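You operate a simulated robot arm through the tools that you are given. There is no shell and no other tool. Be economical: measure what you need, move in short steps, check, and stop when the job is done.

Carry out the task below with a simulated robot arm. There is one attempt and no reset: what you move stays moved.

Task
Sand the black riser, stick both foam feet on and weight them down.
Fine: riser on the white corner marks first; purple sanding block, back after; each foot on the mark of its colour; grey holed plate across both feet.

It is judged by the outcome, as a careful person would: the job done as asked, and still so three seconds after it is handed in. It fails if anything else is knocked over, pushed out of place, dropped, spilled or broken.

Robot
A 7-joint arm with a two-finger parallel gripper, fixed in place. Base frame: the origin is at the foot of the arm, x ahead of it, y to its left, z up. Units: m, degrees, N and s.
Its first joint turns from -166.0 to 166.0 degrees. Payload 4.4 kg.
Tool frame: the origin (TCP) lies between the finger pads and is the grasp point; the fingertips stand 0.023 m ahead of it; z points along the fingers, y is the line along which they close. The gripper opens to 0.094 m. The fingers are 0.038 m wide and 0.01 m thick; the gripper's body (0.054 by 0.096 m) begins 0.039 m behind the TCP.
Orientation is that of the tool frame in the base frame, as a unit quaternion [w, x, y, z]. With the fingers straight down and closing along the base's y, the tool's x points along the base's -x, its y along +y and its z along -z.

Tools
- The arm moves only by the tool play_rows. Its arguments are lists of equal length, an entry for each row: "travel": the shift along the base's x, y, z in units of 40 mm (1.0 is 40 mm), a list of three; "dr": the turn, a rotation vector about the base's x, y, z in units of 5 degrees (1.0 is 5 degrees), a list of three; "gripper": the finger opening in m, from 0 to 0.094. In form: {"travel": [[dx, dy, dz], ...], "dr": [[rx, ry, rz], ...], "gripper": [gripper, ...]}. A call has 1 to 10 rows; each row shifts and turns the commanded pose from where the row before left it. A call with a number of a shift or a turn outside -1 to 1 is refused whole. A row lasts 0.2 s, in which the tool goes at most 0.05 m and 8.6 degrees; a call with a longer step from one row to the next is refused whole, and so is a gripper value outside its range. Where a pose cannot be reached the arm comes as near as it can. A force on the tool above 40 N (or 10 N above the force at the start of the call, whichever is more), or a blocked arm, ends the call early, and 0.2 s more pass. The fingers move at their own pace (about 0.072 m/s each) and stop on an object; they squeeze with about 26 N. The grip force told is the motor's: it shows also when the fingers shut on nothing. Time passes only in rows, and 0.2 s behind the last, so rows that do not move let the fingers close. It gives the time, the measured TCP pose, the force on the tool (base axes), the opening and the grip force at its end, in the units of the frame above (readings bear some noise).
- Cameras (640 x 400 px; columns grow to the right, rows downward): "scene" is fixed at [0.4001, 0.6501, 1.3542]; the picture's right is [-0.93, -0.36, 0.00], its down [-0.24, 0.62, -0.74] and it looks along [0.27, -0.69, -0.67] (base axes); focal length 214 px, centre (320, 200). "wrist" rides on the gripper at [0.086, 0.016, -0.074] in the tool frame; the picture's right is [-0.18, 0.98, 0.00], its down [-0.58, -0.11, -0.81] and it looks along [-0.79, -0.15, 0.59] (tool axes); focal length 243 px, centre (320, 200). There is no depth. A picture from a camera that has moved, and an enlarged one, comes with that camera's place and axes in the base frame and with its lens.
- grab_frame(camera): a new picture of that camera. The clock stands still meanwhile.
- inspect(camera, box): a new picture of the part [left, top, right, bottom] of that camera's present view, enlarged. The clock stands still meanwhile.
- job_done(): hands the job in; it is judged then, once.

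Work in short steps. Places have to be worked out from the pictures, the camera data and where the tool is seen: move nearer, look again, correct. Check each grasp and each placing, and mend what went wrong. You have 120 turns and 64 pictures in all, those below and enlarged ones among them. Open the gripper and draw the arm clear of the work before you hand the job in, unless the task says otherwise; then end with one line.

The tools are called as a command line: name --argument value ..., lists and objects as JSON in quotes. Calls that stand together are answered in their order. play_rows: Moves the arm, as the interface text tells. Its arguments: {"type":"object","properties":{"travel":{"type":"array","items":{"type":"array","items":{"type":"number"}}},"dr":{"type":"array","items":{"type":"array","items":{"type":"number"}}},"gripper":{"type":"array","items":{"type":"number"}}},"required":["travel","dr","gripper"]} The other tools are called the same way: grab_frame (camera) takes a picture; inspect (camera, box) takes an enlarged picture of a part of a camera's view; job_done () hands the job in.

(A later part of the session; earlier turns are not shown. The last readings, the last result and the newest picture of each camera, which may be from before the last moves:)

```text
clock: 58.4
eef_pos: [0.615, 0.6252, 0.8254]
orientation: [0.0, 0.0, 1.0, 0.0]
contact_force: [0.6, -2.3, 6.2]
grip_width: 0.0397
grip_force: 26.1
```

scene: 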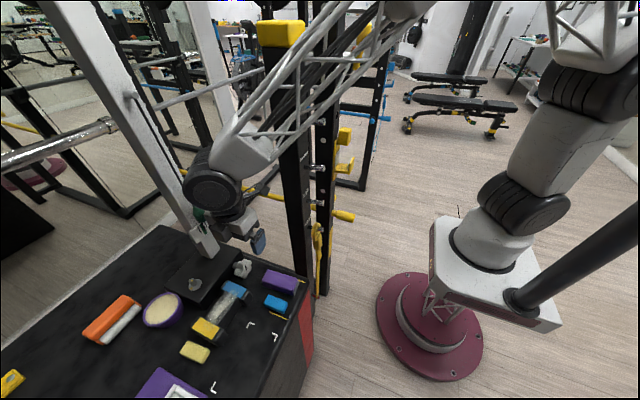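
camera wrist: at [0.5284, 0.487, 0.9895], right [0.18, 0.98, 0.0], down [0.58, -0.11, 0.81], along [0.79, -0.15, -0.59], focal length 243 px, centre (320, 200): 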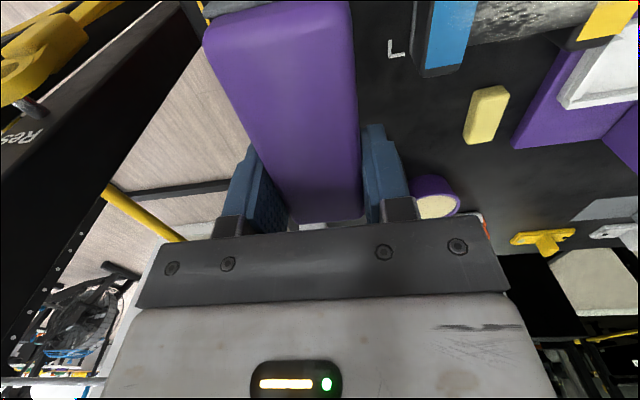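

Contact persists; I continue with several strokes near the yellow end, then look.

play_rows --travel '[[0, 0.1, -0.005], [0, 0, 0], [0, -0.15, 0], [0, -0.05, 0], [0, 0.15, 0], [0, 0.05, 0], [0, 0, 0], [0, -0.15, 0], [0, -0.05, 0], [0, 0, 0]]' --dr '[[0, 0, 0], [0, 0, 0], [0, 0, 0], [0, 0, 0], [0, 0, 0], [0, 0, 0], [0, 0, 0], [0, 0, 0], [0, 0, 0], [0, 0, 0]]' --gripper '[0.02, 0.02, 0.02, 0.02, 0.02, 0.02, 0.02, 0.02, 0.02, 0.02]'

play_rows --travel '[[0, 0.15, 0], [0, 0.05, 0], [0, 0, 0], [0, -0.15, 0], [0, -0.05, 0], [0, 0.15, 0], [0, 0.05, 0], [0, 0, 0], [0, 0, 0.3], [0, 0, 0.5]]' --dr '[[0, 0, 0], [0, 0, 0], [0, 0, 0], [0, 0, 0], [0, 0, 0], [0, 0, 0], [0, 0, 0], [0, 0, 0], [0, 0, 0], [0, 0, 0]]' --gripper '[0.02, 0.02, 0.02, 0.02, 0.02, 0.02, 0.02, 0.02, 0.02, 0.02]'

play_rows --travel '[[0, -0.9, 0.5], [0, -0.9, 0.6], [0, -0.9, 0.2], [0, -0.9, 0], [0, 0, 0]]' --dr '[[0, 0, 0], [0, 0, 0], [0, 0, 0], [0, 0, 0], [0, 0, 0]]' --gripper '[0.02, 0.02, 0.02, 0.02, 0.02]'

inspect --camera "scene" --box '[205, 320, 285, 400]'

```text
clock: 60.6
eef_pos: [0.6145, 0.6216, 0.8248]
orientation: [0.001, 0.0, 1.0, 0.001]
contact_force: [-1.2, 7.2, 20.8]
grip_width: 0.0393
grip_force: 25.8
```

```text
clock: 62.8
eef_pos: [0.6155, 0.6278, 0.8554]
orientation: [0.0, 0.0, 1.0, 0.0]
contact_force: [0.2, 0.4, -0.9]
grip_width: 0.0394
grip_force: 26.2
```

```text
clock: 64.0
eef_pos: [0.6182, 0.4811, 0.9075]
orientation: [0.0, 0.0, 1.0, -0.001]
contact_force: [-0.4, -1.0, -1.3]
grip_width: 0.0394
grip_force: 25.6
```

```text
5.00 times, centred on (245, 360) of scene
camera zoom: at [0.4001, 0.6501, 1.3542], right [-0.93, -0.36, 0.0], down [-0.24, 0.62, -0.74], along [0.27, -0.69, -0.67], focal length 1072 px, centre (695, -600)
```

zoom: 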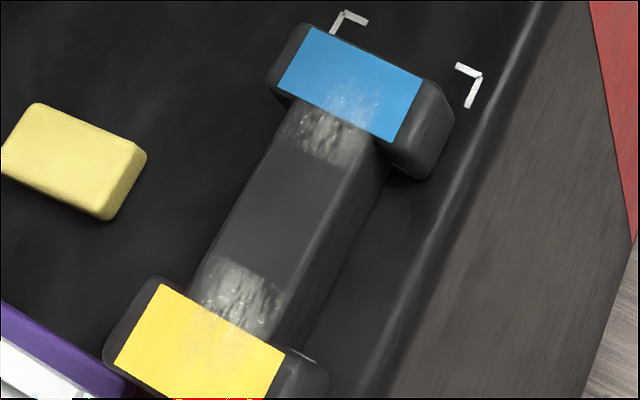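

The central zone is clean, but dust remains on the end segments and under the colour-mark edges. It likely needs the block riding over each end, so I go to the blue end and probe there.

play_rows --travel '[[-0.05, 0.8, 0], [0, 0.8, -0.3], [0, 0.8, -0.5], [0, 0.1, -0.6], [0, 0, -0.4], [0, 0, -0.05], [0, 0, -0.03], [0, 0, 0]]' --dr '[[0, 0, 0], [0, 0, 0], [0, 0, 0], [0, 0, 0], [0, 0, 0], [0, 0, 0], [0, 0, 0], [0, 0, 0]]' --gripper '[0.02, 0.02, 0.02, 0.02, 0.02, 0.02, 0.02, 0.02]'

```text
clock: 65.8
eef_pos: [0.6132, 0.5854, 0.8324]
orientation: [-0.001, 0.0, 1.0, 0.0]
contact_force: [1.2, -0.2, -0.3]
grip_width: 0.0396
grip_force: 25.6
```

play_rows --travel '[[0.05, 0, -0.03], [0, 0, -0.03], [0, 0, -0.02], [0, 0, 0]]' --dr '[[0, 0, 0], [0, 0, 0], [0, 0, 0], [0, 0, 0]]' --gripper '[0.02, 0.02, 0.02, 0.02]'

```text
clock: 66.8
eef_pos: [0.6159, 0.5851, 0.8298]
orientation: [0.0, -0.001, 1.0, 0.0]
contact_force: [0.3, -0.3, -1.2]
grip_width: 0.0397
grip_force: 26.2
```

play_rows --travel '[[0, 0, -0.02], [0, 0, -0.02], [0, 0, 0]]' --dr '[[0, 0, 0], [0, 0, 0], [0, 0, 0]]' --gripper '[0.02, 0.02, 0.02]'

```text
clock: 67.6
eef_pos: [0.6159, 0.5858, 0.8277]
orientation: [0.0, 0.001, 1.0, 0.0]
contact_force: [0.1, -0.2, -1.6]
grip_width: 0.0392
grip_force: 26.5
```

play_rows --travel '[[0, 0, -0.02], [0, 0, -0.02], [0, 0, 0]]' --dr '[[0, 0, 0], [0, 0, 0], [0, 0, 0]]' --gripper '[0.02, 0.02, 0.02]'

```text
clock: 68.4
eef_pos: [0.6156, 0.5846, 0.8263]
orientation: [0.001, 0.0, 1.0, 0.0]
contact_force: [0.4, -0.4, -1.3]
grip_width: 0.0398
grip_force: 26.7
```

play_rows --travel '[[0, 0, -0.02], [0, 0, -0.02], [0, 0, 0]]' --dr '[[0, 0, 0], [0, 0, 0], [0, 0, 0]]' --gripper '[0.02, 0.02, 0.02]'

inspect --camera "scene" --box '[190, 300, 290, 400]'

```text
clock: 69.2
eef_pos: [0.6143, 0.5848, 0.8252]
orientation: [0.001, 0.0, 1.0, 0.0]
contact_force: [-0.1, -0.2, -0.3]
grip_width: 0.0396
grip_force: 26.2
```

```text
4.00 times, centred on (240, 350) of scene
camera zoom: at [0.4001, 0.6501, 1.3542], right [-0.93, -0.36, 0.0], down [-0.24, 0.62, -0.74], along [0.27, -0.69, -0.67], focal length 858 px, centre (640, -400)
```

zoom: 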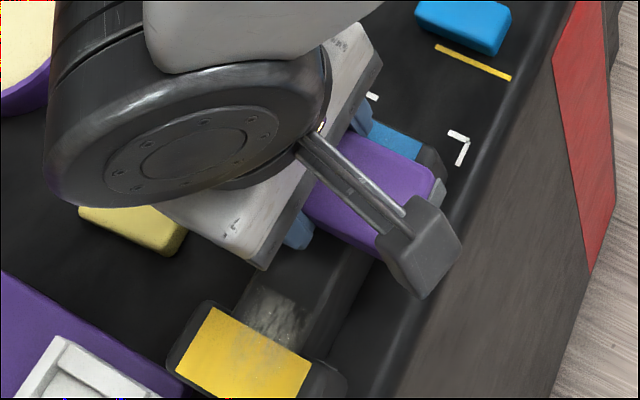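

Contact seems just beginning; I press slightly more and stroke gently across the blue end.

play_rows --travel '[[0, 0, -0.02], [0, 0, 0], [0, 0, 0]]' --dr '[[0, 0, 0], [0, 0, 0], [0, 0, 0]]' --gripper '[0.02, 0.02, 0.02]'

```text
clock: 70.0
eef_pos: [0.6155, 0.5838, 0.8243]
orientation: [0.0, 0.001, 1.0, 0.0]
contact_force: [0.4, 0.0, -0.6]
grip_width: 0.0395
grip_force: 25.9
```

play_rows --travel '[[0, 0, -0.02], [0, 0, -0.02], [0, 0, 0]]' --dr '[[0, 0, 0], [0, 0, 0], [0, 0, 0]]' --gripper '[0.02, 0.02, 0.02]'

```text
clock: 70.8
eef_pos: [0.6162, 0.5856, 0.8242]
orientation: [0.001, 0.0, 1.0, 0.001]
contact_force: [-5.1, -1.2, 19.2]
grip_width: 0.0396
grip_force: 25.8
```

The top is flush after all: contact is at 0.824, and the block slid up slightly in the grip. The riser was just dragged by friction, so I lighten to about 8 N and stroke across the blue end.

play_rows --travel '[[0, 0, 0.018], [0, -0.2, 0], [0, -0.2, 0], [0, -0.2, 0], [0, -0.2, 0], [0, 0.2, 0], [0, 0.2, 0], [0, 0.2, 0], [0, 0.2, 0]]' --dr '[[0, 0, 0], [0, 0, 0], [0, 0, 0], [0, 0, 0], [0, 0, 0], [0, 0, 0], [0, 0, 0], [0, 0, 0], [0, 0, 0]]' --gripper '[0.02, 0.02, 0.02, 0.02, 0.02, 0.02, 0.02, 0.02, 0.02]'

inspect --camera "scene" --box '[190, 300, 290, 400]'

```text
clock: 72.4
eef_pos: [0.617, 0.5707, 0.825]
orientation: [0.001, 0.0, 1.0, 0.001]
contact_force: [-1.5, -0.1, 2.4]
grip_width: 0.0395
grip_force: 26.3
stopped in row 8: the force on the tool passed its limit (the readings are from after the stop); the commanded pose is now the measured one
```

```text
4.00 times, centred on (240, 350) of scene
camera zoom: at [0.4001, 0.6501, 1.3542], right [-0.93, -0.36, 0.0], down [-0.24, 0.62, -0.74], along [0.27, -0.69, -0.67], focal length 858 px, centre (640, -400)
```

zoom: 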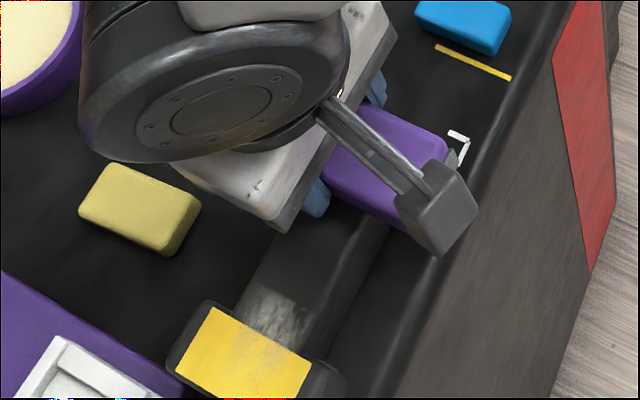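

A force spike stopped the stroke, since small vertical tracking errors matter against the stiff surface. The force is now 2.4 N, so I continue with slow light strokes around the blue end.

play_rows --travel '[[0, 0.1, 0], [0, 0.1, 0], [0, 0.1, 0], [0, 0.1, 0], [0, 0.1, 0], [0, 0, 0]]' --dr '[[0, 0, 0], [0, 0, 0], [0, 0, 0], [0, 0, 0], [0, 0, 0], [0, 0, 0]]' --gripper '[0.02, 0.02, 0.02, 0.02, 0.02, 0.02]'

play_rows --travel '[[0, -0.15, 0], [0, -0.15, 0], [0, -0.15, 0], [0, -0.15, 0], [0, -0.15, 0], [0, 0, 0]]' --dr '[[0, 0, 0], [0, 0, 0], [0, 0, 0], [0, 0, 0], [0, 0, 0], [0, 0, 0]]' --gripper '[0.02, 0.02, 0.02, 0.02, 0.02, 0.02]'

```text
clock: 73.8
eef_pos: [0.6165, 0.5892, 0.8241]
orientation: [0.001, 0.0, 1.0, 0.001]
contact_force: [1.0, -2.2, 6.2]
grip_width: 0.0396
grip_force: 26.3
```

```text
clock: 75.2
eef_pos: [0.6153, 0.5589, 0.8238]
orientation: [0.0, 0.0, 1.0, 0.001]
contact_force: [2.0, 2.4, 7.2]
grip_width: 0.0396
grip_force: 25.9
```

That's good sliding at 6–7 N. One more pass, then a long slow stroke to the yellow end.

play_rows --travel '[[0, 0.2, 0], [0, 0.2, 0], [0, 0.2, 0], [0, 0.2, 0], [0, -0.2, 0], [0, -0.2, 0], [0, -0.2, 0], [0, -0.2, 0], [0, 0, 0]]' --dr '[[0, 0, 0], [0, 0, 0], [0, 0, 0], [0, 0, 0], [0, 0, 0], [0, 0, 0], [0, 0, 0], [0, 0, 0], [0, 0, 0]]' --gripper '[0.02, 0.02, 0.02, 0.02, 0.02, 0.02, 0.02, 0.02, 0.02]'

play_rows --travel '[[0, 0.2, 0], [0, 0.25, 0], [0, 0.25, 0], [0, 0.25, 0], [0, 0.25, 0], [0, 0.25, 0], [0, 0.25, 0], [0, 0, 0]]' --dr '[[0, 0, 0], [0, 0, 0], [0, 0, 0], [0, 0, 0], [0, 0, 0], [0, 0, 0], [0, 0, 0], [0, 0, 0]]' --gripper '[0.02, 0.02, 0.02, 0.02, 0.02, 0.02, 0.02, 0.02]'

inspect --camera "scene" --box '[190, 300, 290, 400]'

```text
clock: 77.2
eef_pos: [0.6167, 0.5592, 0.8238]
orientation: [0.0, 0.0, 1.0, 0.001]
contact_force: [2.6, 4.3, 12.4]
grip_width: 0.0395
grip_force: 26.3
```

```text
clock: 79.0
eef_pos: [0.6153, 0.627, 0.8238]
orientation: [0.0, 0.0, 1.0, 0.0]
contact_force: [1.5, -5.8, 16.7]
grip_width: 0.0398
grip_force: 26.6
```

```text
4.00 times, centred on (240, 350) of scene
camera zoom: at [0.4001, 0.6501, 1.3542], right [-0.93, -0.36, 0.0], down [-0.24, 0.62, -0.74], along [0.27, -0.69, -0.67], focal length 858 px, centre (640, -400)
```

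zoom: 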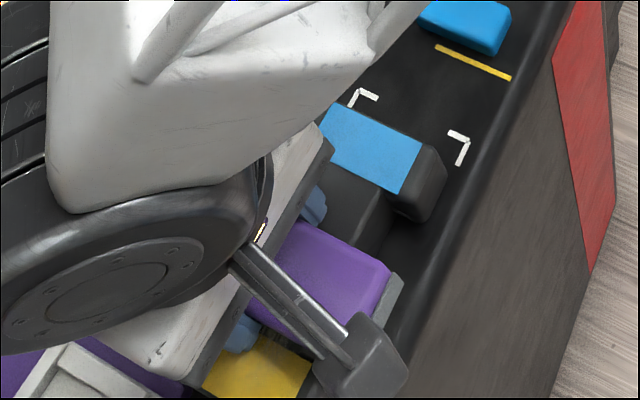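

The blue side is fully clean. Now the yellow side, easing the pressure slightly.

play_rows --travel '[[0, 0.15, 0.008], [0, 0.2, 0], [0, 0.2, 0], [0, 0.2, 0], [0, 0.2, 0], [0, 0, 0]]' --dr '[[0, 0, 0], [0, 0, 0], [0, 0, 0], [0, 0, 0], [0, 0, 0], [0, 0, 0]]' --gripper '[0.02, 0.02, 0.02, 0.02, 0.02, 0.02]'

play_rows --travel '[[0, -0.2, 0], [0, -0.2, 0], [0, -0.2, 0], [0, -0.2, 0], [0, 0, 0]]' --dr '[[0, 0, 0], [0, 0, 0], [0, 0, 0], [0, 0, 0], [0, 0, 0]]' --gripper '[0.02, 0.02, 0.02, 0.02, 0.02]'

inspect --camera "scene" --box '[190, 300, 290, 400]'

```text
clock: 80.4
eef_pos: [0.6154, 0.6671, 0.8245]
orientation: [0.001, 0.0, 1.0, 0.001]
contact_force: [1.9, -1.3, 6.8]
grip_width: 0.0396
grip_force: 26.1
```

```text
clock: 81.6
eef_pos: [0.6141, 0.6313, 0.8244]
orientation: [0.001, 0.0, 1.0, 0.0]
contact_force: [0.2, 0.6, 5.0]
grip_width: 0.0398
grip_force: 25.9
```

```text
4.00 times, centred on (240, 350) of scene
camera zoom: at [0.4001, 0.6501, 1.3542], right [-0.93, -0.36, 0.0], down [-0.24, 0.62, -0.74], along [0.27, -0.69, -0.67], focal length 858 px, centre (640, -400)
```

zoom: 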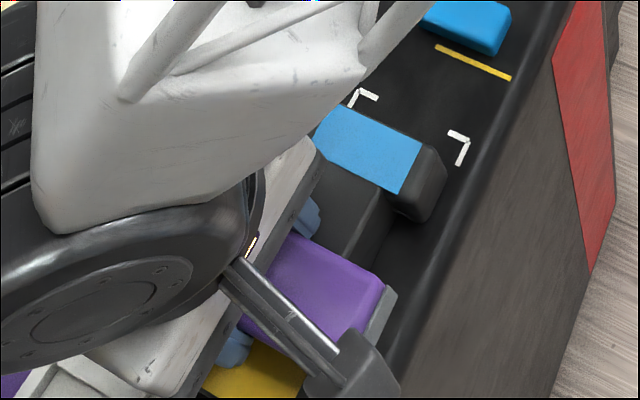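

Light and stable contact. Two more passes on the yellow side, then I lift away and look.

play_rows --travel '[[0, 0.2, -0.005], [0, 0.2, 0], [0, 0.2, 0], [0, 0.2, 0], [0, -0.2, 0], [0, -0.2, 0], [0, -0.2, 0], [0, -0.2, 0], [0, 0, 0]]' --dr '[[0, 0, 0], [0, 0, 0], [0, 0, 0], [0, 0, 0], [0, 0, 0], [0, 0, 0], [0, 0, 0], [0, 0, 0], [0, 0, 0]]' --gripper '[0.02, 0.02, 0.02, 0.02, 0.02, 0.02, 0.02, 0.02, 0.02]'

play_rows --travel '[[0, 0.2, 0], [0, 0.2, 0], [0, 0.2, 0], [0, 0.2, 0], [0, -0.2, 0], [0, -0.2, 0], [0, -0.2, 0], [0, -0.2, 0], [0, 0, 0], [0, 0, 0.5]]' --dr '[[0, 0, 0], [0, 0, 0], [0, 0, 0], [0, 0, 0], [0, 0, 0], [0, 0, 0], [0, 0, 0], [0, 0, 0], [0, 0, 0], [0, 0, 0]]' --gripper '[0.02, 0.02, 0.02, 0.02, 0.02, 0.02, 0.02, 0.02, 0.02, 0.02]'

play_rows --travel '[[0, 0, 0.8], [0, -0.9, 0.6], [0, -0.9, 0.2], [0, -0.9, 0], [0, -0.9, 0], [0, 0, 0]]' --dr '[[0, 0, 0], [0, 0, 0], [0, 0, 0], [0, 0, 0], [0, 0, 0], [0, 0, 0]]' --gripper '[0.02, 0.02, 0.02, 0.02, 0.02, 0.02]'

inspect --camera "scene" --box '[205, 320, 285, 400]'

```text
clock: 83.6
eef_pos: [0.6154, 0.6348, 0.8244]
orientation: [0.001, 0.001, 1.0, 0.001]
contact_force: [0.9, 2.1, 11.3]
grip_width: 0.0396
grip_force: 26.1
```

```text
clock: 85.8
eef_pos: [0.6155, 0.6345, 0.8429]
orientation: [0.0, 0.0, 1.0, 0.0]
contact_force: [-1.1, -0.6, -1.3]
grip_width: 0.0396
grip_force: 25.9
```

```text
clock: 87.2
eef_pos: [0.6154, 0.4887, 0.9036]
orientation: [0.001, 0.0, 1.0, 0.001]
contact_force: [-0.2, 0.4, -2.5]
grip_width: 0.0397
grip_force: 26.1
```

```text
5.00 times, centred on (245, 360) of scene
camera zoom: at [0.4001, 0.6501, 1.3542], right [-0.93, -0.36, 0.0], down [-0.24, 0.62, -0.74], along [0.27, -0.69, -0.67], focal length 1072 px, centre (695, -600)
```

zoom: 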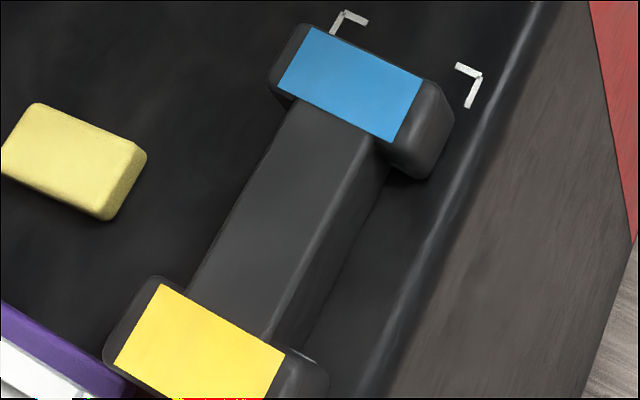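

The riser is clean. I return the block home to TCP (0.634, 0.414), lowering to z ≈ 0.775 because it sits about 4.5 mm higher in the grip.

play_rows --travel '[[0.15, -0.6, 0], [0.15, -0.6, -0.3], [0.17, -0.65, -0.5], [0, 0, -0.7], [0, 0, -0.7], [0, 0, -0.4], [0, 0, 0]]' --dr '[[0, 0, 0.2], [0, 0, 0.2], [0, 0, 0], [0, 0, 0], [0, 0, 0], [0, 0, 0], [0, 0, 0]]' --gripper '[0.02, 0.02, 0.02, 0.02, 0.02, 0.02, 0.02]'

inspect --camera "scene" --box '[210, 210, 340, 320]'

```text
clock: 88.8
eef_pos: [0.6364, 0.4165, 0.8039]
orientation: [0.001, -0.018, 1.0, 0.001]
contact_force: [-0.4, -0.4, -1.0]
grip_width: 0.0396
grip_force: 26.3
```

```text
3.64 times, centred on (275, 265) of scene
camera zoom: at [0.4001, 0.6501, 1.3542], right [-0.93, -0.36, 0.0], down [-0.24, 0.62, -0.74], along [0.27, -0.69, -0.67], focal length 780 px, centre (484, -36)
```

zoom: 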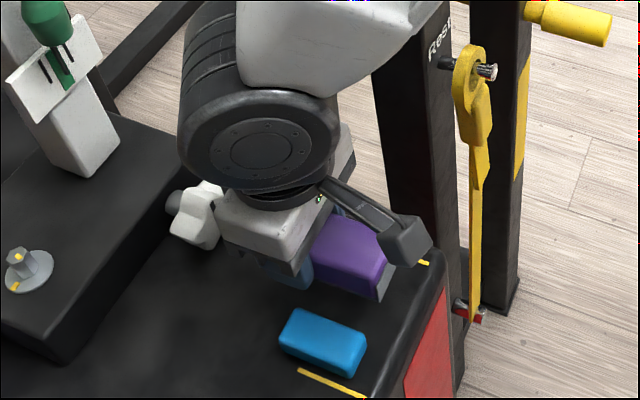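

Aligned with home; I nudge −2 mm in x and y, lower about 28 mm, then release.

play_rows --travel '[[-0.05, -0.05, -0.3], [0, 0, -0.25], [0, 0, -0.1], [0, 0, -0.04], [0, 0, 0]]' --dr '[[0, 0, 0], [0, 0, 0], [0, 0, 0], [0, 0, 0], [0, 0, 0]]' --gripper '[0.02, 0.02, 0.02, 0.02, 0.02]'

```text
clock: 90.0
eef_pos: [0.6342, 0.4153, 0.7756]
orientation: [0.0, -0.018, 1.0, 0.001]
contact_force: [-0.6, 0.5, -1.8]
grip_width: 0.0397
grip_force: 25.8
```

play_rows --travel '[[0, 0, -0.03], [0, 0, 0], [0, 0, 0], [0, 0, 0], [0, 0, 0.6], [0, 0, 0.8], [0, 0, 0.8]]' --dr '[[0, 0, 0], [0, 0, 0], [0, 0, 0], [0, 0, 0], [0, 0, 0], [0, 0, 0], [0, 0, 0]]' --gripper '[0.02, 0.02, 0.053, 0.053, 0.053, 0.053, 0.053]'

inspect --camera "scene" --box '[210, 210, 340, 320]'

```text
clock: 91.6
eef_pos: [0.6337, 0.4131, 0.863]
orientation: [-0.001, -0.017, 1.0, 0.0]
contact_force: [0.3, 0.6, 0.7]
grip_width: 0.0531
grip_force: 0.0
```

```text
3.64 times, centred on (275, 265) of scene
camera zoom: at [0.4001, 0.6501, 1.3542], right [-0.93, -0.36, 0.0], down [-0.24, 0.62, -0.74], along [0.27, -0.69, -0.67], focal length 780 px, centre (484, -36)
```

zoom: 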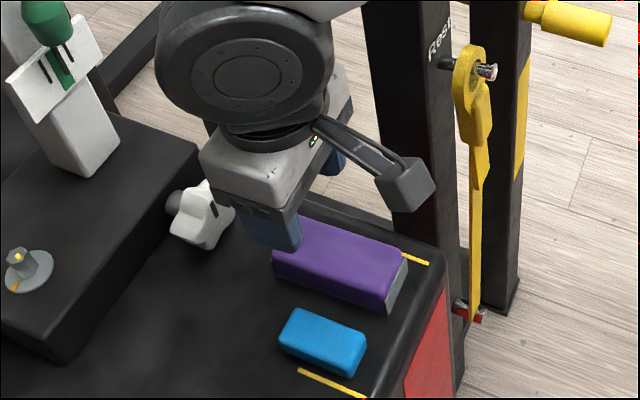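

The block is back exactly in place. Next I rotate to yaw 90° and go above the riser waist, centred near (0.600, 0.616), to put it back on the marks.

play_rows --travel '[[-0.1, 0.5, 0.3], [-0.1, 0.5, 0.3], [-0.1, 0.5, 0.3], [-0.1, 0.5, 0], [-0.1, 0.5, 0], [-0.1, 0.5, 0], [-0.1, 0.5, 0], [-0.1, 0.5, 0], [-0.05, 0.5, 0], [0, 0.5, 0]]' --dr '[[0, 0, 0], [0, 0, 1], [0, 0, 1], [0, 0, 1], [0, 0, 1], [0, 0, 1], [0, 0, 1], [0, 0, 1], [0, 0, 1], [0, 0, 1]]' --gripper '[0.075, 0.075, 0.075, 0.075, 0.075, 0.075, 0.075, 0.075, 0.075, 0.075]'

play_rows --travel '[[0, 0, 0], [0, 0, 0], [0, 0, 0], [0, 0, 0], [0, 0, 0], [0, 0, 0], [0, 0, 0], [0, 0, 0], [0, 0, 0], [0, 0, 0]]' --dr '[[0, 0, 1], [0, 0, 1], [0, 0, 1], [0, 0, 1], [0, 0, 1], [0, 0, 1], [0, 0, 1], [0, 0, 1], [0, 0, 0.6], [0, 0, 0]]' --gripper '[0.075, 0.075, 0.075, 0.075, 0.075, 0.075, 0.075, 0.075, 0.075, 0.075]'

grab_frame --camera "wrist"

```text
clock: 93.8
eef_pos: [0.5994, 0.615, 0.8985]
orientation: [0.0, -0.4, 0.917, 0.001]
contact_force: [-0.2, 0.7, 0.2]
grip_width: 0.0751
grip_force: 0.0
```

```text
clock: 96.0
eef_pos: [0.5994, 0.6134, 0.8987]
orientation: [0.0, 0.707, -0.707, -0.001]
contact_force: [-0.8, 0.2, 0.4]
grip_width: 0.0751
grip_force: 0.2
```

```text
24 pictures are left
camera wrist: at [0.5837, 0.5278, 0.9739], right [-0.98, 0.18, 0.0], down [0.11, 0.58, 0.81], along [0.15, 0.79, -0.59], focal length 243 px, centre (320, 200)
```

wrist: 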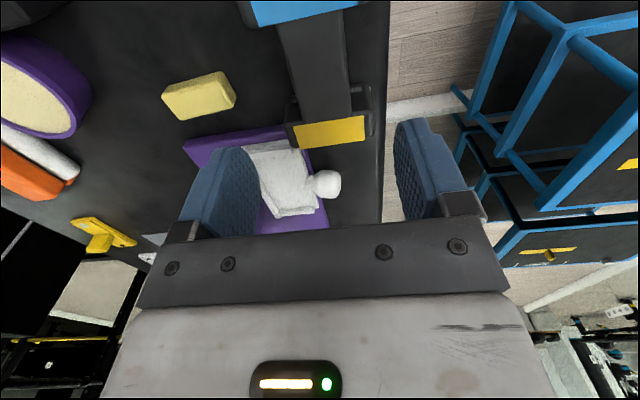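

The wrist view puts the riser centre at (0.600, 0.617). I descend, grip the waist (which squares it), lift slightly, shift −15 mm in y, and lower.

play_rows --travel '[[0.02, 0.09, -0.7], [0, 0, -0.7], [0, 0, -0.6], [0, 0, -0.5], [0, 0, -0.4], [0, 0, 0], [0, 0, 0], [0, 0, 0], [0, 0, 0]]' --dr '[[0, 0, 0], [0, 0, 0], [0, 0, 0], [0, 0, 0], [0, 0, 0], [0, 0, 0], [0, 0, 0], [0, 0, 0], [0, 0, 0]]' --gripper '[0.075, 0.075, 0.075, 0.075, 0.075, 0.02, 0.02, 0.02, 0.02]'

play_rows --travel '[[0, 0, 0.3], [0, 0, 0], [0, -0.2, 0], [0, -0.175, 0], [0, 0, 0], [0, 0, 0]]' --dr '[[0, 0, 0], [0, 0, 0], [0, 0, 0], [0, 0, 0], [0, 0, 0], [0, 0, 0]]' --gripper '[0.02, 0.02, 0.02, 0.02, 0.02, 0.02]'

```text
clock: 98.0
eef_pos: [0.6, 0.6179, 0.7837]
orientation: [0.001, -0.707, 0.707, 0.001]
contact_force: [1.9, 0.4, 0.9]
grip_width: 0.0419
grip_force: 25.8
```

```text
clock: 99.4
eef_pos: [0.6007, 0.6026, 0.7963]
orientation: [0.0, -0.707, 0.707, 0.001]
contact_force: [-1.3, 0.0, -4.2]
grip_width: 0.0419
grip_force: 26.1
```

Now at (0.6007, 0.6026), and the riser is centred to about 1 mm. I lower, release, rise, and back off to check against the marks.

play_rows --travel '[[0, 0, -0.2], [0, 0, -0.1], [0, 0, 0], [0, 0, 0], [0, 0, 0], [0, 0, 0.5], [0, 0, 0.9], [0, -0.5, 0.9], [0, -0.9, 0.9], [0, -0.9, 0.5]]' --dr '[[0, 0, 0], [0, 0, 0], [0, 0, 0], [0, 0, 0], [0, 0, 0], [0, 0, 0], [0, 0, 0], [0, 0, 0], [0, 0, 0], [0, 0, 0]]' --gripper '[0.02, 0.02, 0.02, 0.075, 0.075, 0.075, 0.075, 0.075, 0.075, 0.075]'

play_rows --travel '[[0, -0.9, 0], [0, 0, 0]]' --dr '[[0, 0, 0], [0, 0, 0]]' --gripper '[0.075, 0.075]'

inspect --camera "wrist" --box '[200, 0, 440, 210]'

inspect --camera "scene" --box '[180, 290, 290, 400]'

```text
refused: row 9 steps farther than a row can; nothing moved
```

```text
clock: 100.0
eef_pos: [0.6015, 0.5657, 0.7967]
orientation: [0.0, 0.708, -0.707, -0.001]
contact_force: [-0.2, -0.4, 0.7]
grip_width: 0.0749
grip_force: 0.1
```

```text
1.90 times, centred on (320, 105) of wrist
camera zoom: at [0.5856, 0.4806, 0.8718], right [-0.98, 0.18, 0.0], down [0.11, 0.58, 0.81], along [0.15, 0.79, -0.59], focal length 462 px, centre (320, 381)
```

zoom: 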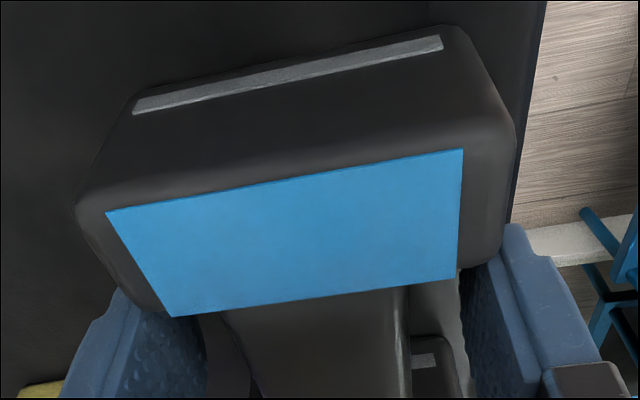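

```text
3.64 times, centred on (235, 345) of scene
camera zoom: at [0.4001, 0.6501, 1.3542], right [-0.93, -0.36, 0.0], down [-0.24, 0.62, -0.74], along [0.27, -0.69, -0.67], focal length 780 px, centre (629, -327)
```

zoom: 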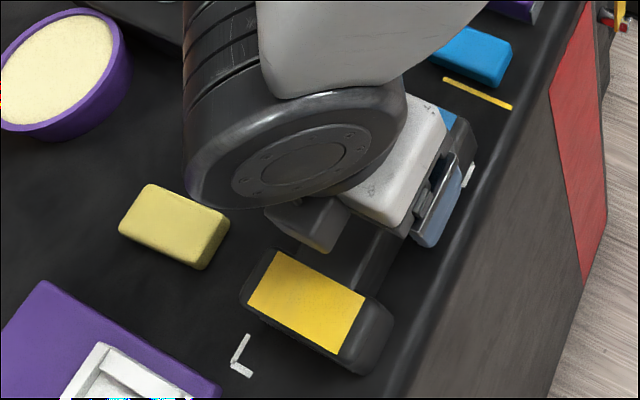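

My first call was refused for an over-long step, so the follow-up one released the riser early and pushed it about 15 mm toward −y; it is still upright. I must not batch like that. I recentre on the waist (y ≈ 0.586), lower, and regrip.

play_rows --travel '[[0, 0.25, 0], [0, 0.25, 0], [0, 0, -0.2], [0, 0, -0.12], [0, 0, 0], [0, 0, 0], [0, 0, 0], [0, 0, 0]]' --dr '[[0, 0, 0], [0, 0, 0], [0, 0, 0], [0, 0, 0], [0, 0, 0], [0, 0, 0], [0, 0, 0], [0, 0, 0]]' --gripper '[0.075, 0.075, 0.075, 0.075, 0.02, 0.02, 0.02, 0.02]'

inspect --camera "wrist" --box '[200, 0, 440, 210]'

```text
clock: 101.8
eef_pos: [0.6004, 0.5856, 0.782]
orientation: [0.001, -0.707, 0.708, 0.0]
contact_force: [-0.5, 1.5, 1.4]
grip_width: 0.0419
grip_force: 25.6
```

```text
1.90 times, centred on (320, 105) of wrist
camera zoom: at [0.5851, 0.5003, 0.8567], right [-0.98, 0.18, 0.0], down [0.11, 0.58, 0.81], along [0.15, 0.79, -0.59], focal length 462 px, centre (320, 381)
```

zoom: 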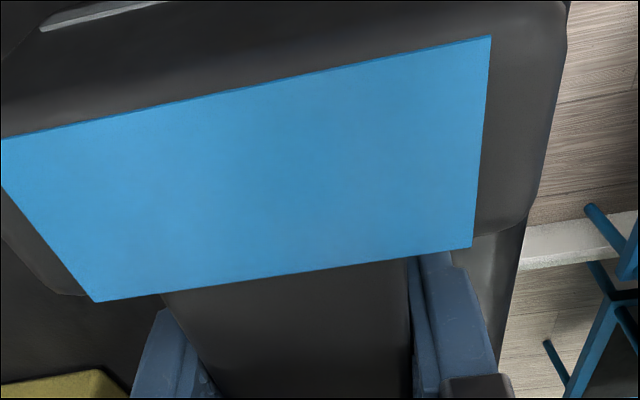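

Riser centre is now 0.5855, the same as the TCP. I lift 12 mm, move +16 mm in y, lower, and check.

play_rows --travel '[[0, 0, 0.3], [0, 0, 0], [0, 0.2, 0], [0, 0.2, 0], [0, 0, 0], [0, 0, -0.2], [0, 0, -0.09], [0, 0, 0]]' --dr '[[0, 0, 0], [0, 0, 0], [0, 0, 0], [0, 0, 0], [0, 0, 0], [0, 0, 0], [0, 0, 0], [0, 0, 0]]' --gripper '[0.02, 0.02, 0.02, 0.02, 0.02, 0.02, 0.02, 0.02]'

```text
clock: 103.6
eef_pos: [0.5984, 0.6029, 0.7819]
orientation: [-0.001, 0.707, -0.707, -0.001]
contact_force: [0.5, -0.5, -3.7]
grip_width: 0.0418
grip_force: 26.2
```

The riser is at (0.599, 0.602) just at the surface. I release in place, then lift straight up.

play_rows --travel '[[0, 0, -0.02], [0, 0, 0], [0, 0, 0], [0, 0, 0], [0, 0, 0.5], [0, 0, 0.8], [0, 0, 0.8], [0, 0, 0.8]]' --dr '[[0, 0, 0], [0, 0, 0], [0, 0, 0], [0, 0, 0], [0, 0, 0], [0, 0, 0], [0, 0, 0], [0, 0, 0]]' --gripper '[0.02, 0.075, 0.075, 0.075, 0.075, 0.075, 0.075, 0.075]'

```text
clock: 105.4
eef_pos: [0.6019, 0.6049, 0.8987]
orientation: [0.001, 0.707, -0.707, -0.001]
contact_force: [0.1, -0.3, -1.0]
grip_width: 0.075
grip_force: 0.1
```

I back off in −y to view the riser on its marks and the blue foot.

play_rows --travel '[[0, -0.85, 0], [0, -0.85, 0], [0, -0.85, 0], [0, -0.85, 0], [0, -0.85, 0], [0, -0.8, 0], [0, 0, 0]]' --dr '[[0, 0, 0], [0, 0, 0], [0, 0, 0], [0, 0, 0], [0, 0, 0], [0, 0, 0], [0, 0, 0]]' --gripper '[0.075, 0.075, 0.075, 0.075, 0.075, 0.075, 0.075]'

inspect --camera "wrist" --box '[220, 0, 420, 210]'

inspect --camera "scene" --box '[180, 290, 290, 400]'

```text
clock: 107.0
eef_pos: [0.5988, 0.4008, 0.8986]
orientation: [0.001, 0.708, -0.707, -0.001]
contact_force: [0.1, 0.6, -0.4]
grip_width: 0.0749
grip_force: 0.0
```

```text
1.90 times, centred on (320, 105) of wrist
camera zoom: at [0.5827, 0.3153, 0.9734], right [-0.98, 0.18, 0.0], down [0.11, 0.58, 0.81], along [0.15, 0.79, -0.59], focal length 462 px, centre (320, 381)
```

zoom: 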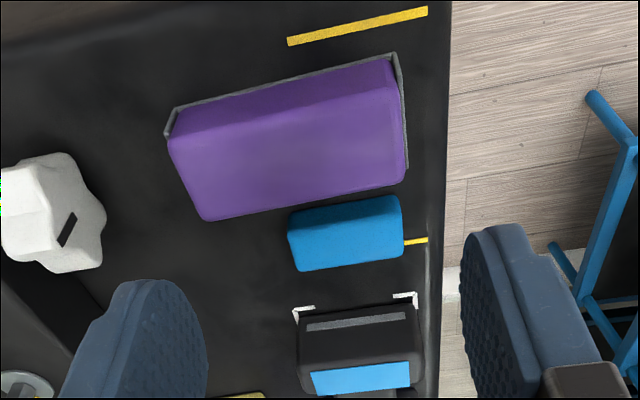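

```text
3.64 times, centred on (235, 345) of scene
camera zoom: at [0.4001, 0.6501, 1.3542], right [-0.93, -0.36, 0.0], down [-0.24, 0.62, -0.74], along [0.27, -0.69, -0.67], focal length 780 px, centre (629, -327)
```

zoom: 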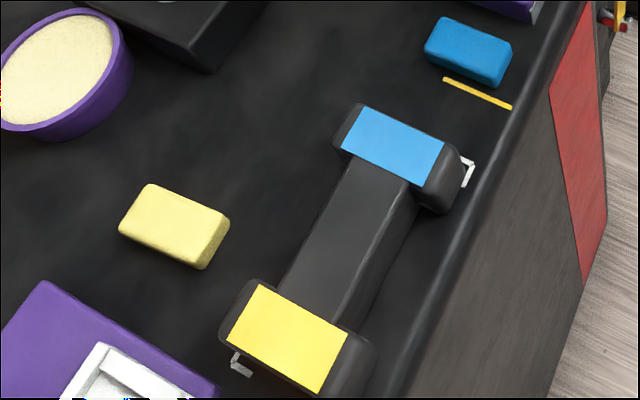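

The riser is well within the marks. The blue foot is centred near (0.597, 0.472), about 57 × 24 × 17 mm. I descend over it to TCP z 0.777 and grip lengthwise.

play_rows --travel '[[-0.05, 0.6, 0], [0, 0.6, -0.4], [0, 0.575, -0.6], [0, 0, -0.6], [0, 0, -0.6], [0, 0, -0.6], [0, 0, -0.24], [0, 0, 0]]' --dr '[[0, 0, 0], [0, 0, 0], [0, 0, 0], [0, 0, 0], [0, 0, 0], [0, 0, 0], [0, 0, 0], [0, 0, 0]]' --gripper '[0.078, 0.078, 0.078, 0.078, 0.078, 0.078, 0.078, 0.078]'

```text
clock: 108.8
eef_pos: [0.599, 0.4709, 0.7774]
orientation: [0.0, 0.707, -0.707, -0.002]
contact_force: [-0.2, -0.1, 0.2]
grip_width: 0.078
grip_force: 0.1
```

play_rows --travel '[[-0.03, 0.02, 0], [0, 0, 0], [0, 0, 0], [0, 0, 0]]' --dr '[[0, 0, 0], [0, 0, 0], [0, 0, 0], [0, 0, 0]]' --gripper '[0.03, 0.03, 0.03, 0.03]'

inspect --camera "wrist" --box '[180, 40, 460, 260]'

```text
clock: 109.8
eef_pos: [0.5964, 0.4713, 0.7783]
orientation: [0.0, -0.707, 0.707, 0.001]
contact_force: [0.2, -1.0, -0.3]
grip_width: 0.0588
grip_force: 25.6
```

```text
1.82 times, centred on (320, 150) of wrist
camera zoom: at [0.5817, 0.3858, 0.8531], right [-0.98, 0.18, 0.0], down [0.11, 0.58, 0.81], along [0.15, 0.79, -0.59], focal length 441 px, centre (320, 291)
```

zoom: 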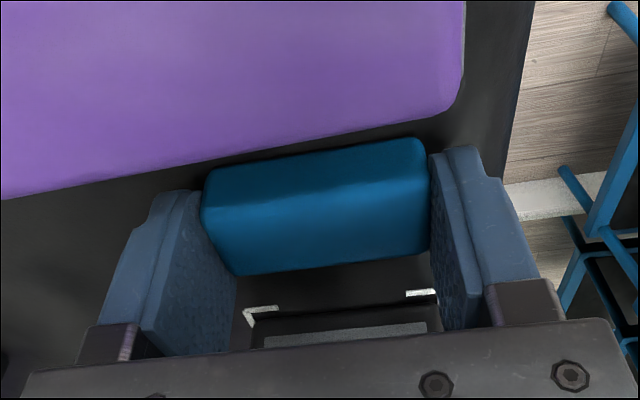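

Gripped at 58.8 mm; the foot centre sits about 2.5 mm to +y of the TCP. The blue mark centre is (0.601, 0.552), so I lift and move above it.

play_rows --travel '[[0, 0, 0.6], [0, 0, 0.7], [0, 0, 0.6], [0.05, 0.6, 0], [0.05, 0.7, 0], [0, 0.655, 0], [0, 0, 0], [0, 0, -0.3], [0, 0, 0]]' --dr '[[0, 0, 0], [0, 0, 0], [0, 0, 0], [0, 0, 0], [0, 0, 0], [0, 0, 0], [0, 0, 0], [0, 0, 0], [0, 0, 0]]' --gripper '[0.03, 0.03, 0.03, 0.03, 0.03, 0.03, 0.03, 0.03, 0.03]'

inspect --camera "wrist" --box '[180, 40, 460, 260]'

```text
clock: 111.8
eef_pos: [0.6016, 0.5507, 0.8419]
orientation: [0.0, 0.707, -0.707, -0.002]
contact_force: [-0.2, 0.5, -1.2]
grip_width: 0.0587
grip_force: 25.8
```

```text
1.82 times, centred on (320, 150) of wrist
camera zoom: at [0.5851, 0.4646, 0.9169], right [-0.98, 0.18, 0.0], down [0.11, 0.58, 0.81], along [0.15, 0.79, -0.59], focal length 441 px, centre (320, 291)
```

zoom: 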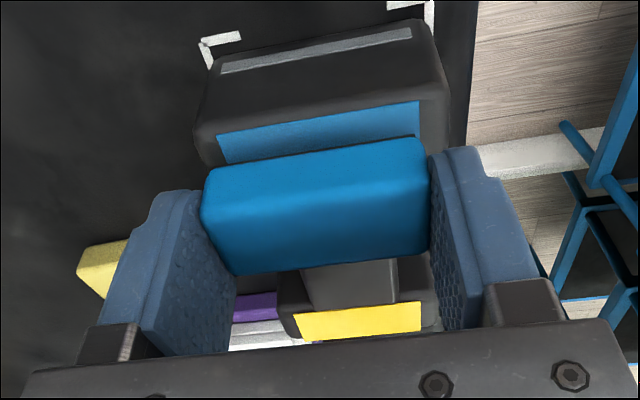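

The foot lines up with the blue mark in both axes. I lower until light contact.

play_rows --travel '[[0, 0, -0.2], [0, 0, -0.12], [0, 0, -0.03], [0, 0, 0]]' --dr '[[0, 0, 0], [0, 0, 0], [0, 0, 0], [0, 0, 0]]' --gripper '[0.03, 0.03, 0.03, 0.03]'

```text
clock: 112.8
eef_pos: [0.6007, 0.5508, 0.8277]
orientation: [0.001, -0.707, 0.707, 0.0]
contact_force: [-2.1, -5.1, 18.6]
grip_width: 0.0589
grip_force: 26.3
```

Contact at 18.6 N presses the foot on. I ease slightly, release, and rise straight up.

play_rows --travel '[[0, 0, 0.015], [0, 0, 0], [0, 0, 0], [0, 0, 0], [0, 0, 0.4], [0, 0, 0.7], [0, 0, 0.8]]' --dr '[[0, 0, 0], [0, 0, 0], [0, 0, 0], [0, 0, 0], [0, 0, 0], [0, 0, 0], [0, 0, 0]]' --gripper '[0.03, 0.078, 0.078, 0.078, 0.078, 0.078, 0.078]'

grab_frame --camera "wrist"

```text
clock: 114.4
eef_pos: [0.6009, 0.5495, 0.9027]
orientation: [0.0, 0.707, -0.707, 0.0]
contact_force: [-0.4, -0.3, -1.2]
grip_width: 0.0778
grip_force: 0.0
```

```text
16 pictures are left
camera wrist: at [0.5849, 0.4638, 0.9787], right [-0.98, 0.18, 0.0], down [0.11, 0.58, 0.81], along [0.15, 0.79, -0.59], focal length 243 px, centre (320, 200)
```

wrist: 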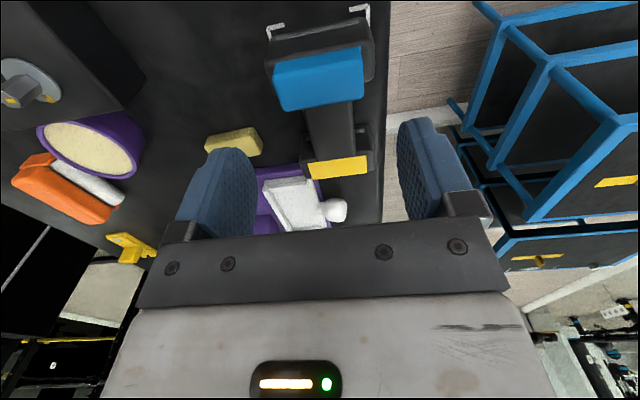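

The blue foot sits on its mark. I move toward the yellow foot (≈ (0.7155, 0.631), yaw ≈ +3.5°) for a closer look.

play_rows --travel '[[0.7, 0, 0], [0.7, 0, 0], [0.7, 0, 0], [0.75, 0, 0], [0, 0, 0]]' --dr '[[0, 0, 0.2], [0, 0, 0.2], [0, 0, 0.3], [0, 0, 0], [0, 0, 0]]' --gripper '[0.08, 0.08, 0.08, 0.08, 0.08]'

inspect --camera "wrist" --box '[200, 0, 440, 210]'

```text
clock: 115.6
eef_pos: [0.7153, 0.5494, 0.9028]
orientation: [-0.001, 0.728, -0.685, -0.001]
contact_force: [0.4, -0.6, -0.5]
grip_width: 0.0799
grip_force: 0.0
```

```text
1.90 times, centred on (320, 105) of wrist
camera zoom: at [0.7047, 0.4622, 0.9777], right [-0.99, 0.12, 0.0], down [0.07, 0.59, 0.81], along [0.1, 0.8, -0.59], focal length 462 px, centre (320, 381)
```

zoom: 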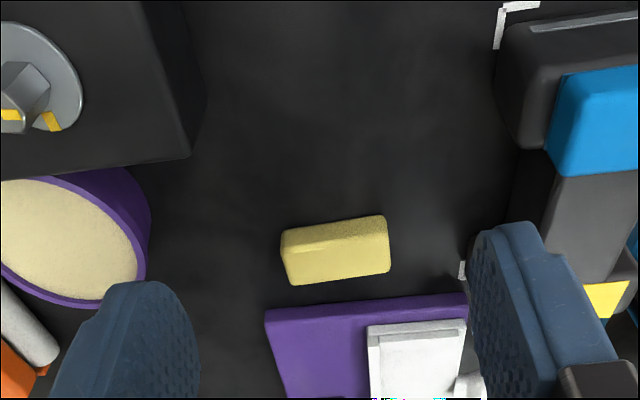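

The yellow foot is centred at (0.716, 0.634) with yaw matching the tool. I go down to z 0.777 around it.

play_rows --travel '[[0.02, 0.7, 0], [0, 0.7, -0.4], [0, 0.74, -0.6], [0, 0, -0.6], [0, 0, -0.6], [0, 0, -0.6], [0, 0, -0.34], [0, 0, 0]]' --dr '[[0, 0, 0], [0, 0, 0], [0, 0, 0], [0, 0, 0], [0, 0, 0], [0, 0, 0], [0, 0, 0], [0, 0, 0]]' --gripper '[0.08, 0.08, 0.08, 0.08, 0.08, 0.08, 0.08, 0.08]'

play_rows --travel '[[0, 0, 0], [0, 0, 0], [0, 0, 0], [0, 0, 0]]' --dr '[[0, 0, 0], [0, 0, 0], [0, 0, 0], [0, 0, 0]]' --gripper '[0.03, 0.03, 0.03, 0.03]'

inspect --camera "wrist" --box '[180, 40, 460, 260]'

```text
clock: 117.4
eef_pos: [0.7166, 0.6374, 0.778]
orientation: [-0.001, 0.729, -0.685, -0.001]
contact_force: [-0.5, 0.1, 0.1]
grip_width: 0.08
grip_force: 0.2
```

```text
clock: 118.4
eef_pos: [0.7173, 0.6356, 0.7783]
orientation: [0.001, 0.728, -0.685, -0.001]
contact_force: [0.3, 0.6, 0.8]
grip_width: 0.0591
grip_force: 25.8
```

```text
1.82 times, centred on (320, 150) of wrist
camera zoom: at [0.7063, 0.5499, 0.8538], right [-0.99, 0.12, 0.0], down [0.07, 0.59, 0.81], along [0.1, 0.8, -0.59], focal length 441 px, centre (320, 291)
```

zoom: 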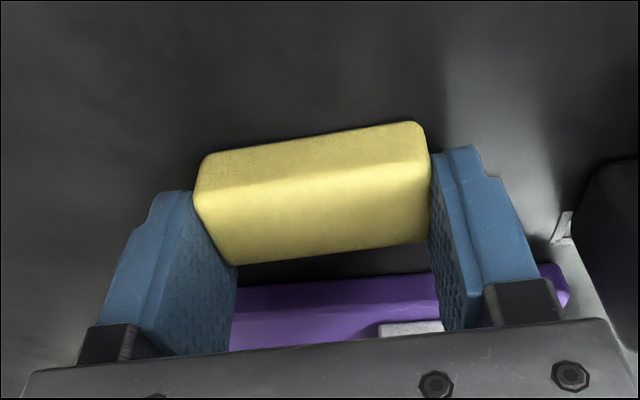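

The foot is gripped about centred. I lift, move to the yellow mark (0.600, 0.652), undo the yaw, and check before lowering.

play_rows --travel '[[0, 0, 0.6], [0, 0, 0.7], [0, 0, 0.6], [-0.7, 0.1, 0], [-0.7, 0.1, 0], [-0.8, 0.1, 0], [-0.72, 0.11, 0], [0, 0, -0.3], [0, 0, 0]]' --dr '[[0, 0, 0], [0, 0, 0], [0, 0, 0], [0, 0, -0.2], [0, 0, -0.3], [0, 0, -0.2], [0, 0, 0], [0, 0, 0], [0, 0, 0]]' --gripper '[0.03, 0.03, 0.03, 0.03, 0.03, 0.03, 0.03, 0.03, 0.03]'

inspect --camera "wrist" --box '[180, 40, 460, 260]'

```text
clock: 120.4
eef_pos: [0.6001, 0.6519, 0.8407]
orientation: [-0.001, 0.707, -0.707, 0.0]
contact_force: [-1.2, 0.1, 0.9]
grip_width: 0.0587
grip_force: 25.9
```

```text
1.82 times, centred on (320, 150) of wrist
camera zoom: at [0.585, 0.5671, 0.9169], right [-0.98, 0.18, 0.0], down [0.11, 0.58, 0.81], along [0.15, 0.79, -0.59], focal length 441 px, centre (320, 291)
```

zoom: 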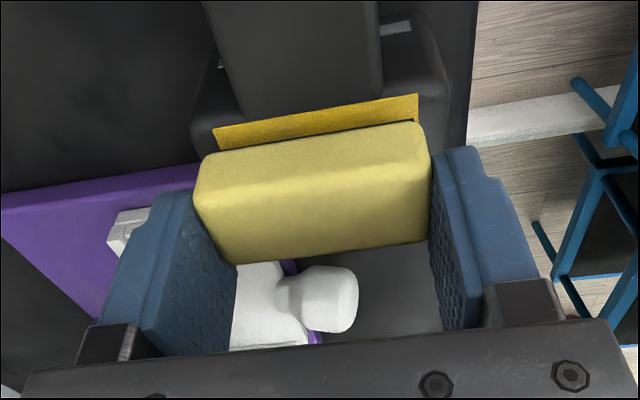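

The foot aligns with the yellow mark; lowering to contact.

play_rows --travel '[[0, 0, -0.2], [0, 0, -0.1], [0, 0, -0.03], [0, 0, 0]]' --dr '[[0, 0, 0], [0, 0, 0], [0, 0, 0], [0, 0, 0]]' --gripper '[0.03, 0.03, 0.03, 0.03]'

```text
clock: 121.4
eef_pos: [0.6002, 0.6535, 0.8278]
orientation: [-0.001, 0.707, -0.707, -0.001]
contact_force: [-2.0, 1.1, 8.0]
grip_width: 0.0591
grip_force: 25.8
```

Contact is good. I press a touch, release, rise, and take a look toward +y for the plate.

play_rows --travel '[[0, 0, -0.01], [0, 0, 0.01], [0, 0, 0], [0, 0, 0], [0, 0, 0], [0, 0, 0.4], [0, 0, 0.8], [0, 0, 0.9], [0, 0, 0.9], [0, 0, 0.9]]' --dr '[[0, 0, 0], [0, 0, 0], [0, 0, 0], [0, 0, 0], [0, 0, 0], [0, 0, 0], [0, 0, 0], [0, 0, 0], [0, 0, 0], [0, 0, 0]]' --gripper '[0.03, 0.03, 0.08, 0.08, 0.08, 0.08, 0.08, 0.08, 0.08, 0.08]'

grab_frame --camera "wrist"

```text
clock: 123.6
eef_pos: [0.5958, 0.6532, 0.9856]
orientation: [-0.001, -0.707, 0.707, 0.0]
contact_force: [0.4, 0.2, -0.3]
grip_width: 0.0798
grip_force: 0.1
```

```text
12 pictures are left
camera wrist: at [0.5805, 0.5668, 1.0603], right [-0.98, 0.18, 0.0], down [0.11, 0.58, 0.81], along [0.15, 0.79, -0.59], focal length 243 px, centre (320, 200)
```

wrist: 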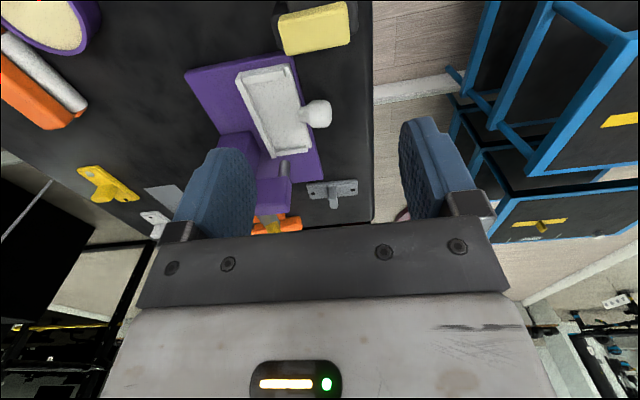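

The grey plate with the block handle is at about (0.627, 0.938), some 1.13 m out. I check details of it and of the other grey items on the left.

inspect --camera "wrist" --box '[60, 130, 380, 245]'

```text
2.00 times, centred on (220, 188) of wrist
camera zoom: at [0.5805, 0.5668, 1.0603], right [-0.98, 0.18, 0.0], down [0.11, 0.58, 0.81], along [0.15, 0.79, -0.59], focal length 485 px, centre (520, 225)
```

zoom: 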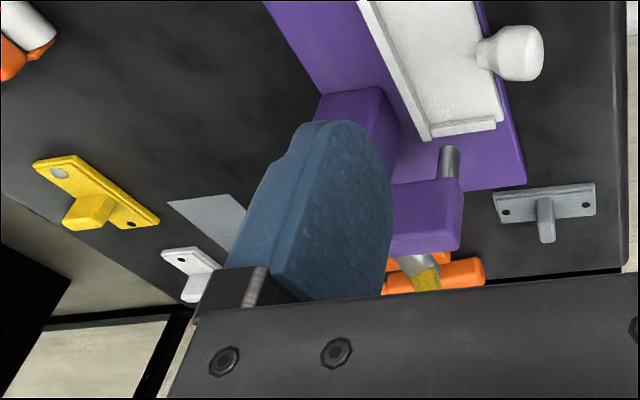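

The grey plate is the target, and its handle is about 16 mm wide along x, so I need an outward-tilted tool to reach it. To keep the wrist camera up rather than into the table, I'll use yaw −90°. I rotate while high and check that the joints allow it.

play_rows --travel '[[0, 0, 0.3], [0, 0, 0.3], [0, 0, 0], [0, 0, 0], [0, 0, 0], [0, 0, 0], [0, 0, 0], [0, 0, 0], [0, 0, 0], [0, 0, 0]]' --dr '[[0, 0, -1], [0, 0, -1], [0, 0, -1], [0, 0, -1], [0, 0, -1], [0, 0, -1], [0, 0, -1], [0, 0, -1], [0, 0, -1], [0, 0, -1]]' --gripper '[0.05, 0.05, 0.05, 0.05, 0.05, 0.05, 0.05, 0.05, 0.05, 0.05]'

play_rows --travel '[[0, 0, 0], [0, 0, 0], [0, 0, 0], [0, 0, 0], [0, 0, 0], [0, 0, 0], [0, 0, 0], [0, 0, 0], [0, 0, 0], [0, 0, 0]]' --dr '[[0, 0, -1], [0, 0, -1], [0, 0, -1], [0, 0, -1], [0, 0, -1], [0, 0, -1], [0, 0, -1], [0, 0, -1], [0, 0, -1], [0, 0, -1]]' --gripper '[0.05, 0.05, 0.05, 0.05, 0.05, 0.05, 0.05, 0.05, 0.05, 0.05]'

play_rows --travel '[[0, 0, 0], [0, 0, 0], [0, 0, 0], [0, 0, 0], [0, 0, 0], [0, 0, 0], [0, 0, 0], [0, 0, 0], [0, 0, 0], [0, 0, 0]]' --dr '[[0, 0, -1], [0, 0, -1], [0, 0, -1], [0, 0, -1], [0, 0, -1], [0, 0, -1], [0, 0, -1], [0, 0, -1], [0, 0, -1], [0, 0, -1]]' --gripper '[0.05, 0.05, 0.05, 0.05, 0.05, 0.05, 0.05, 0.05, 0.05, 0.05]'

```text
clock: 125.8
eef_pos: [0.5983, 0.6525, 1.0075]
orientation: [0.001, -0.342, 0.94, 0.001]
contact_force: [0.3, -0.5, 0.5]
grip_width: 0.0498
grip_force: 0.1
```

```text
clock: 128.0
eef_pos: [0.5981, 0.6524, 1.0079]
orientation: [0.0, 0.087, 0.996, 0.0]
contact_force: [0.6, -0.3, 0.0]
grip_width: 0.0501
grip_force: 0.2
```

```text
clock: 130.2
eef_pos: [0.5982, 0.652, 1.0081]
orientation: [0.0, 0.501, 0.866, 0.0]
contact_force: [-0.2, -0.1, -0.8]
grip_width: 0.05
grip_force: 0.0
```

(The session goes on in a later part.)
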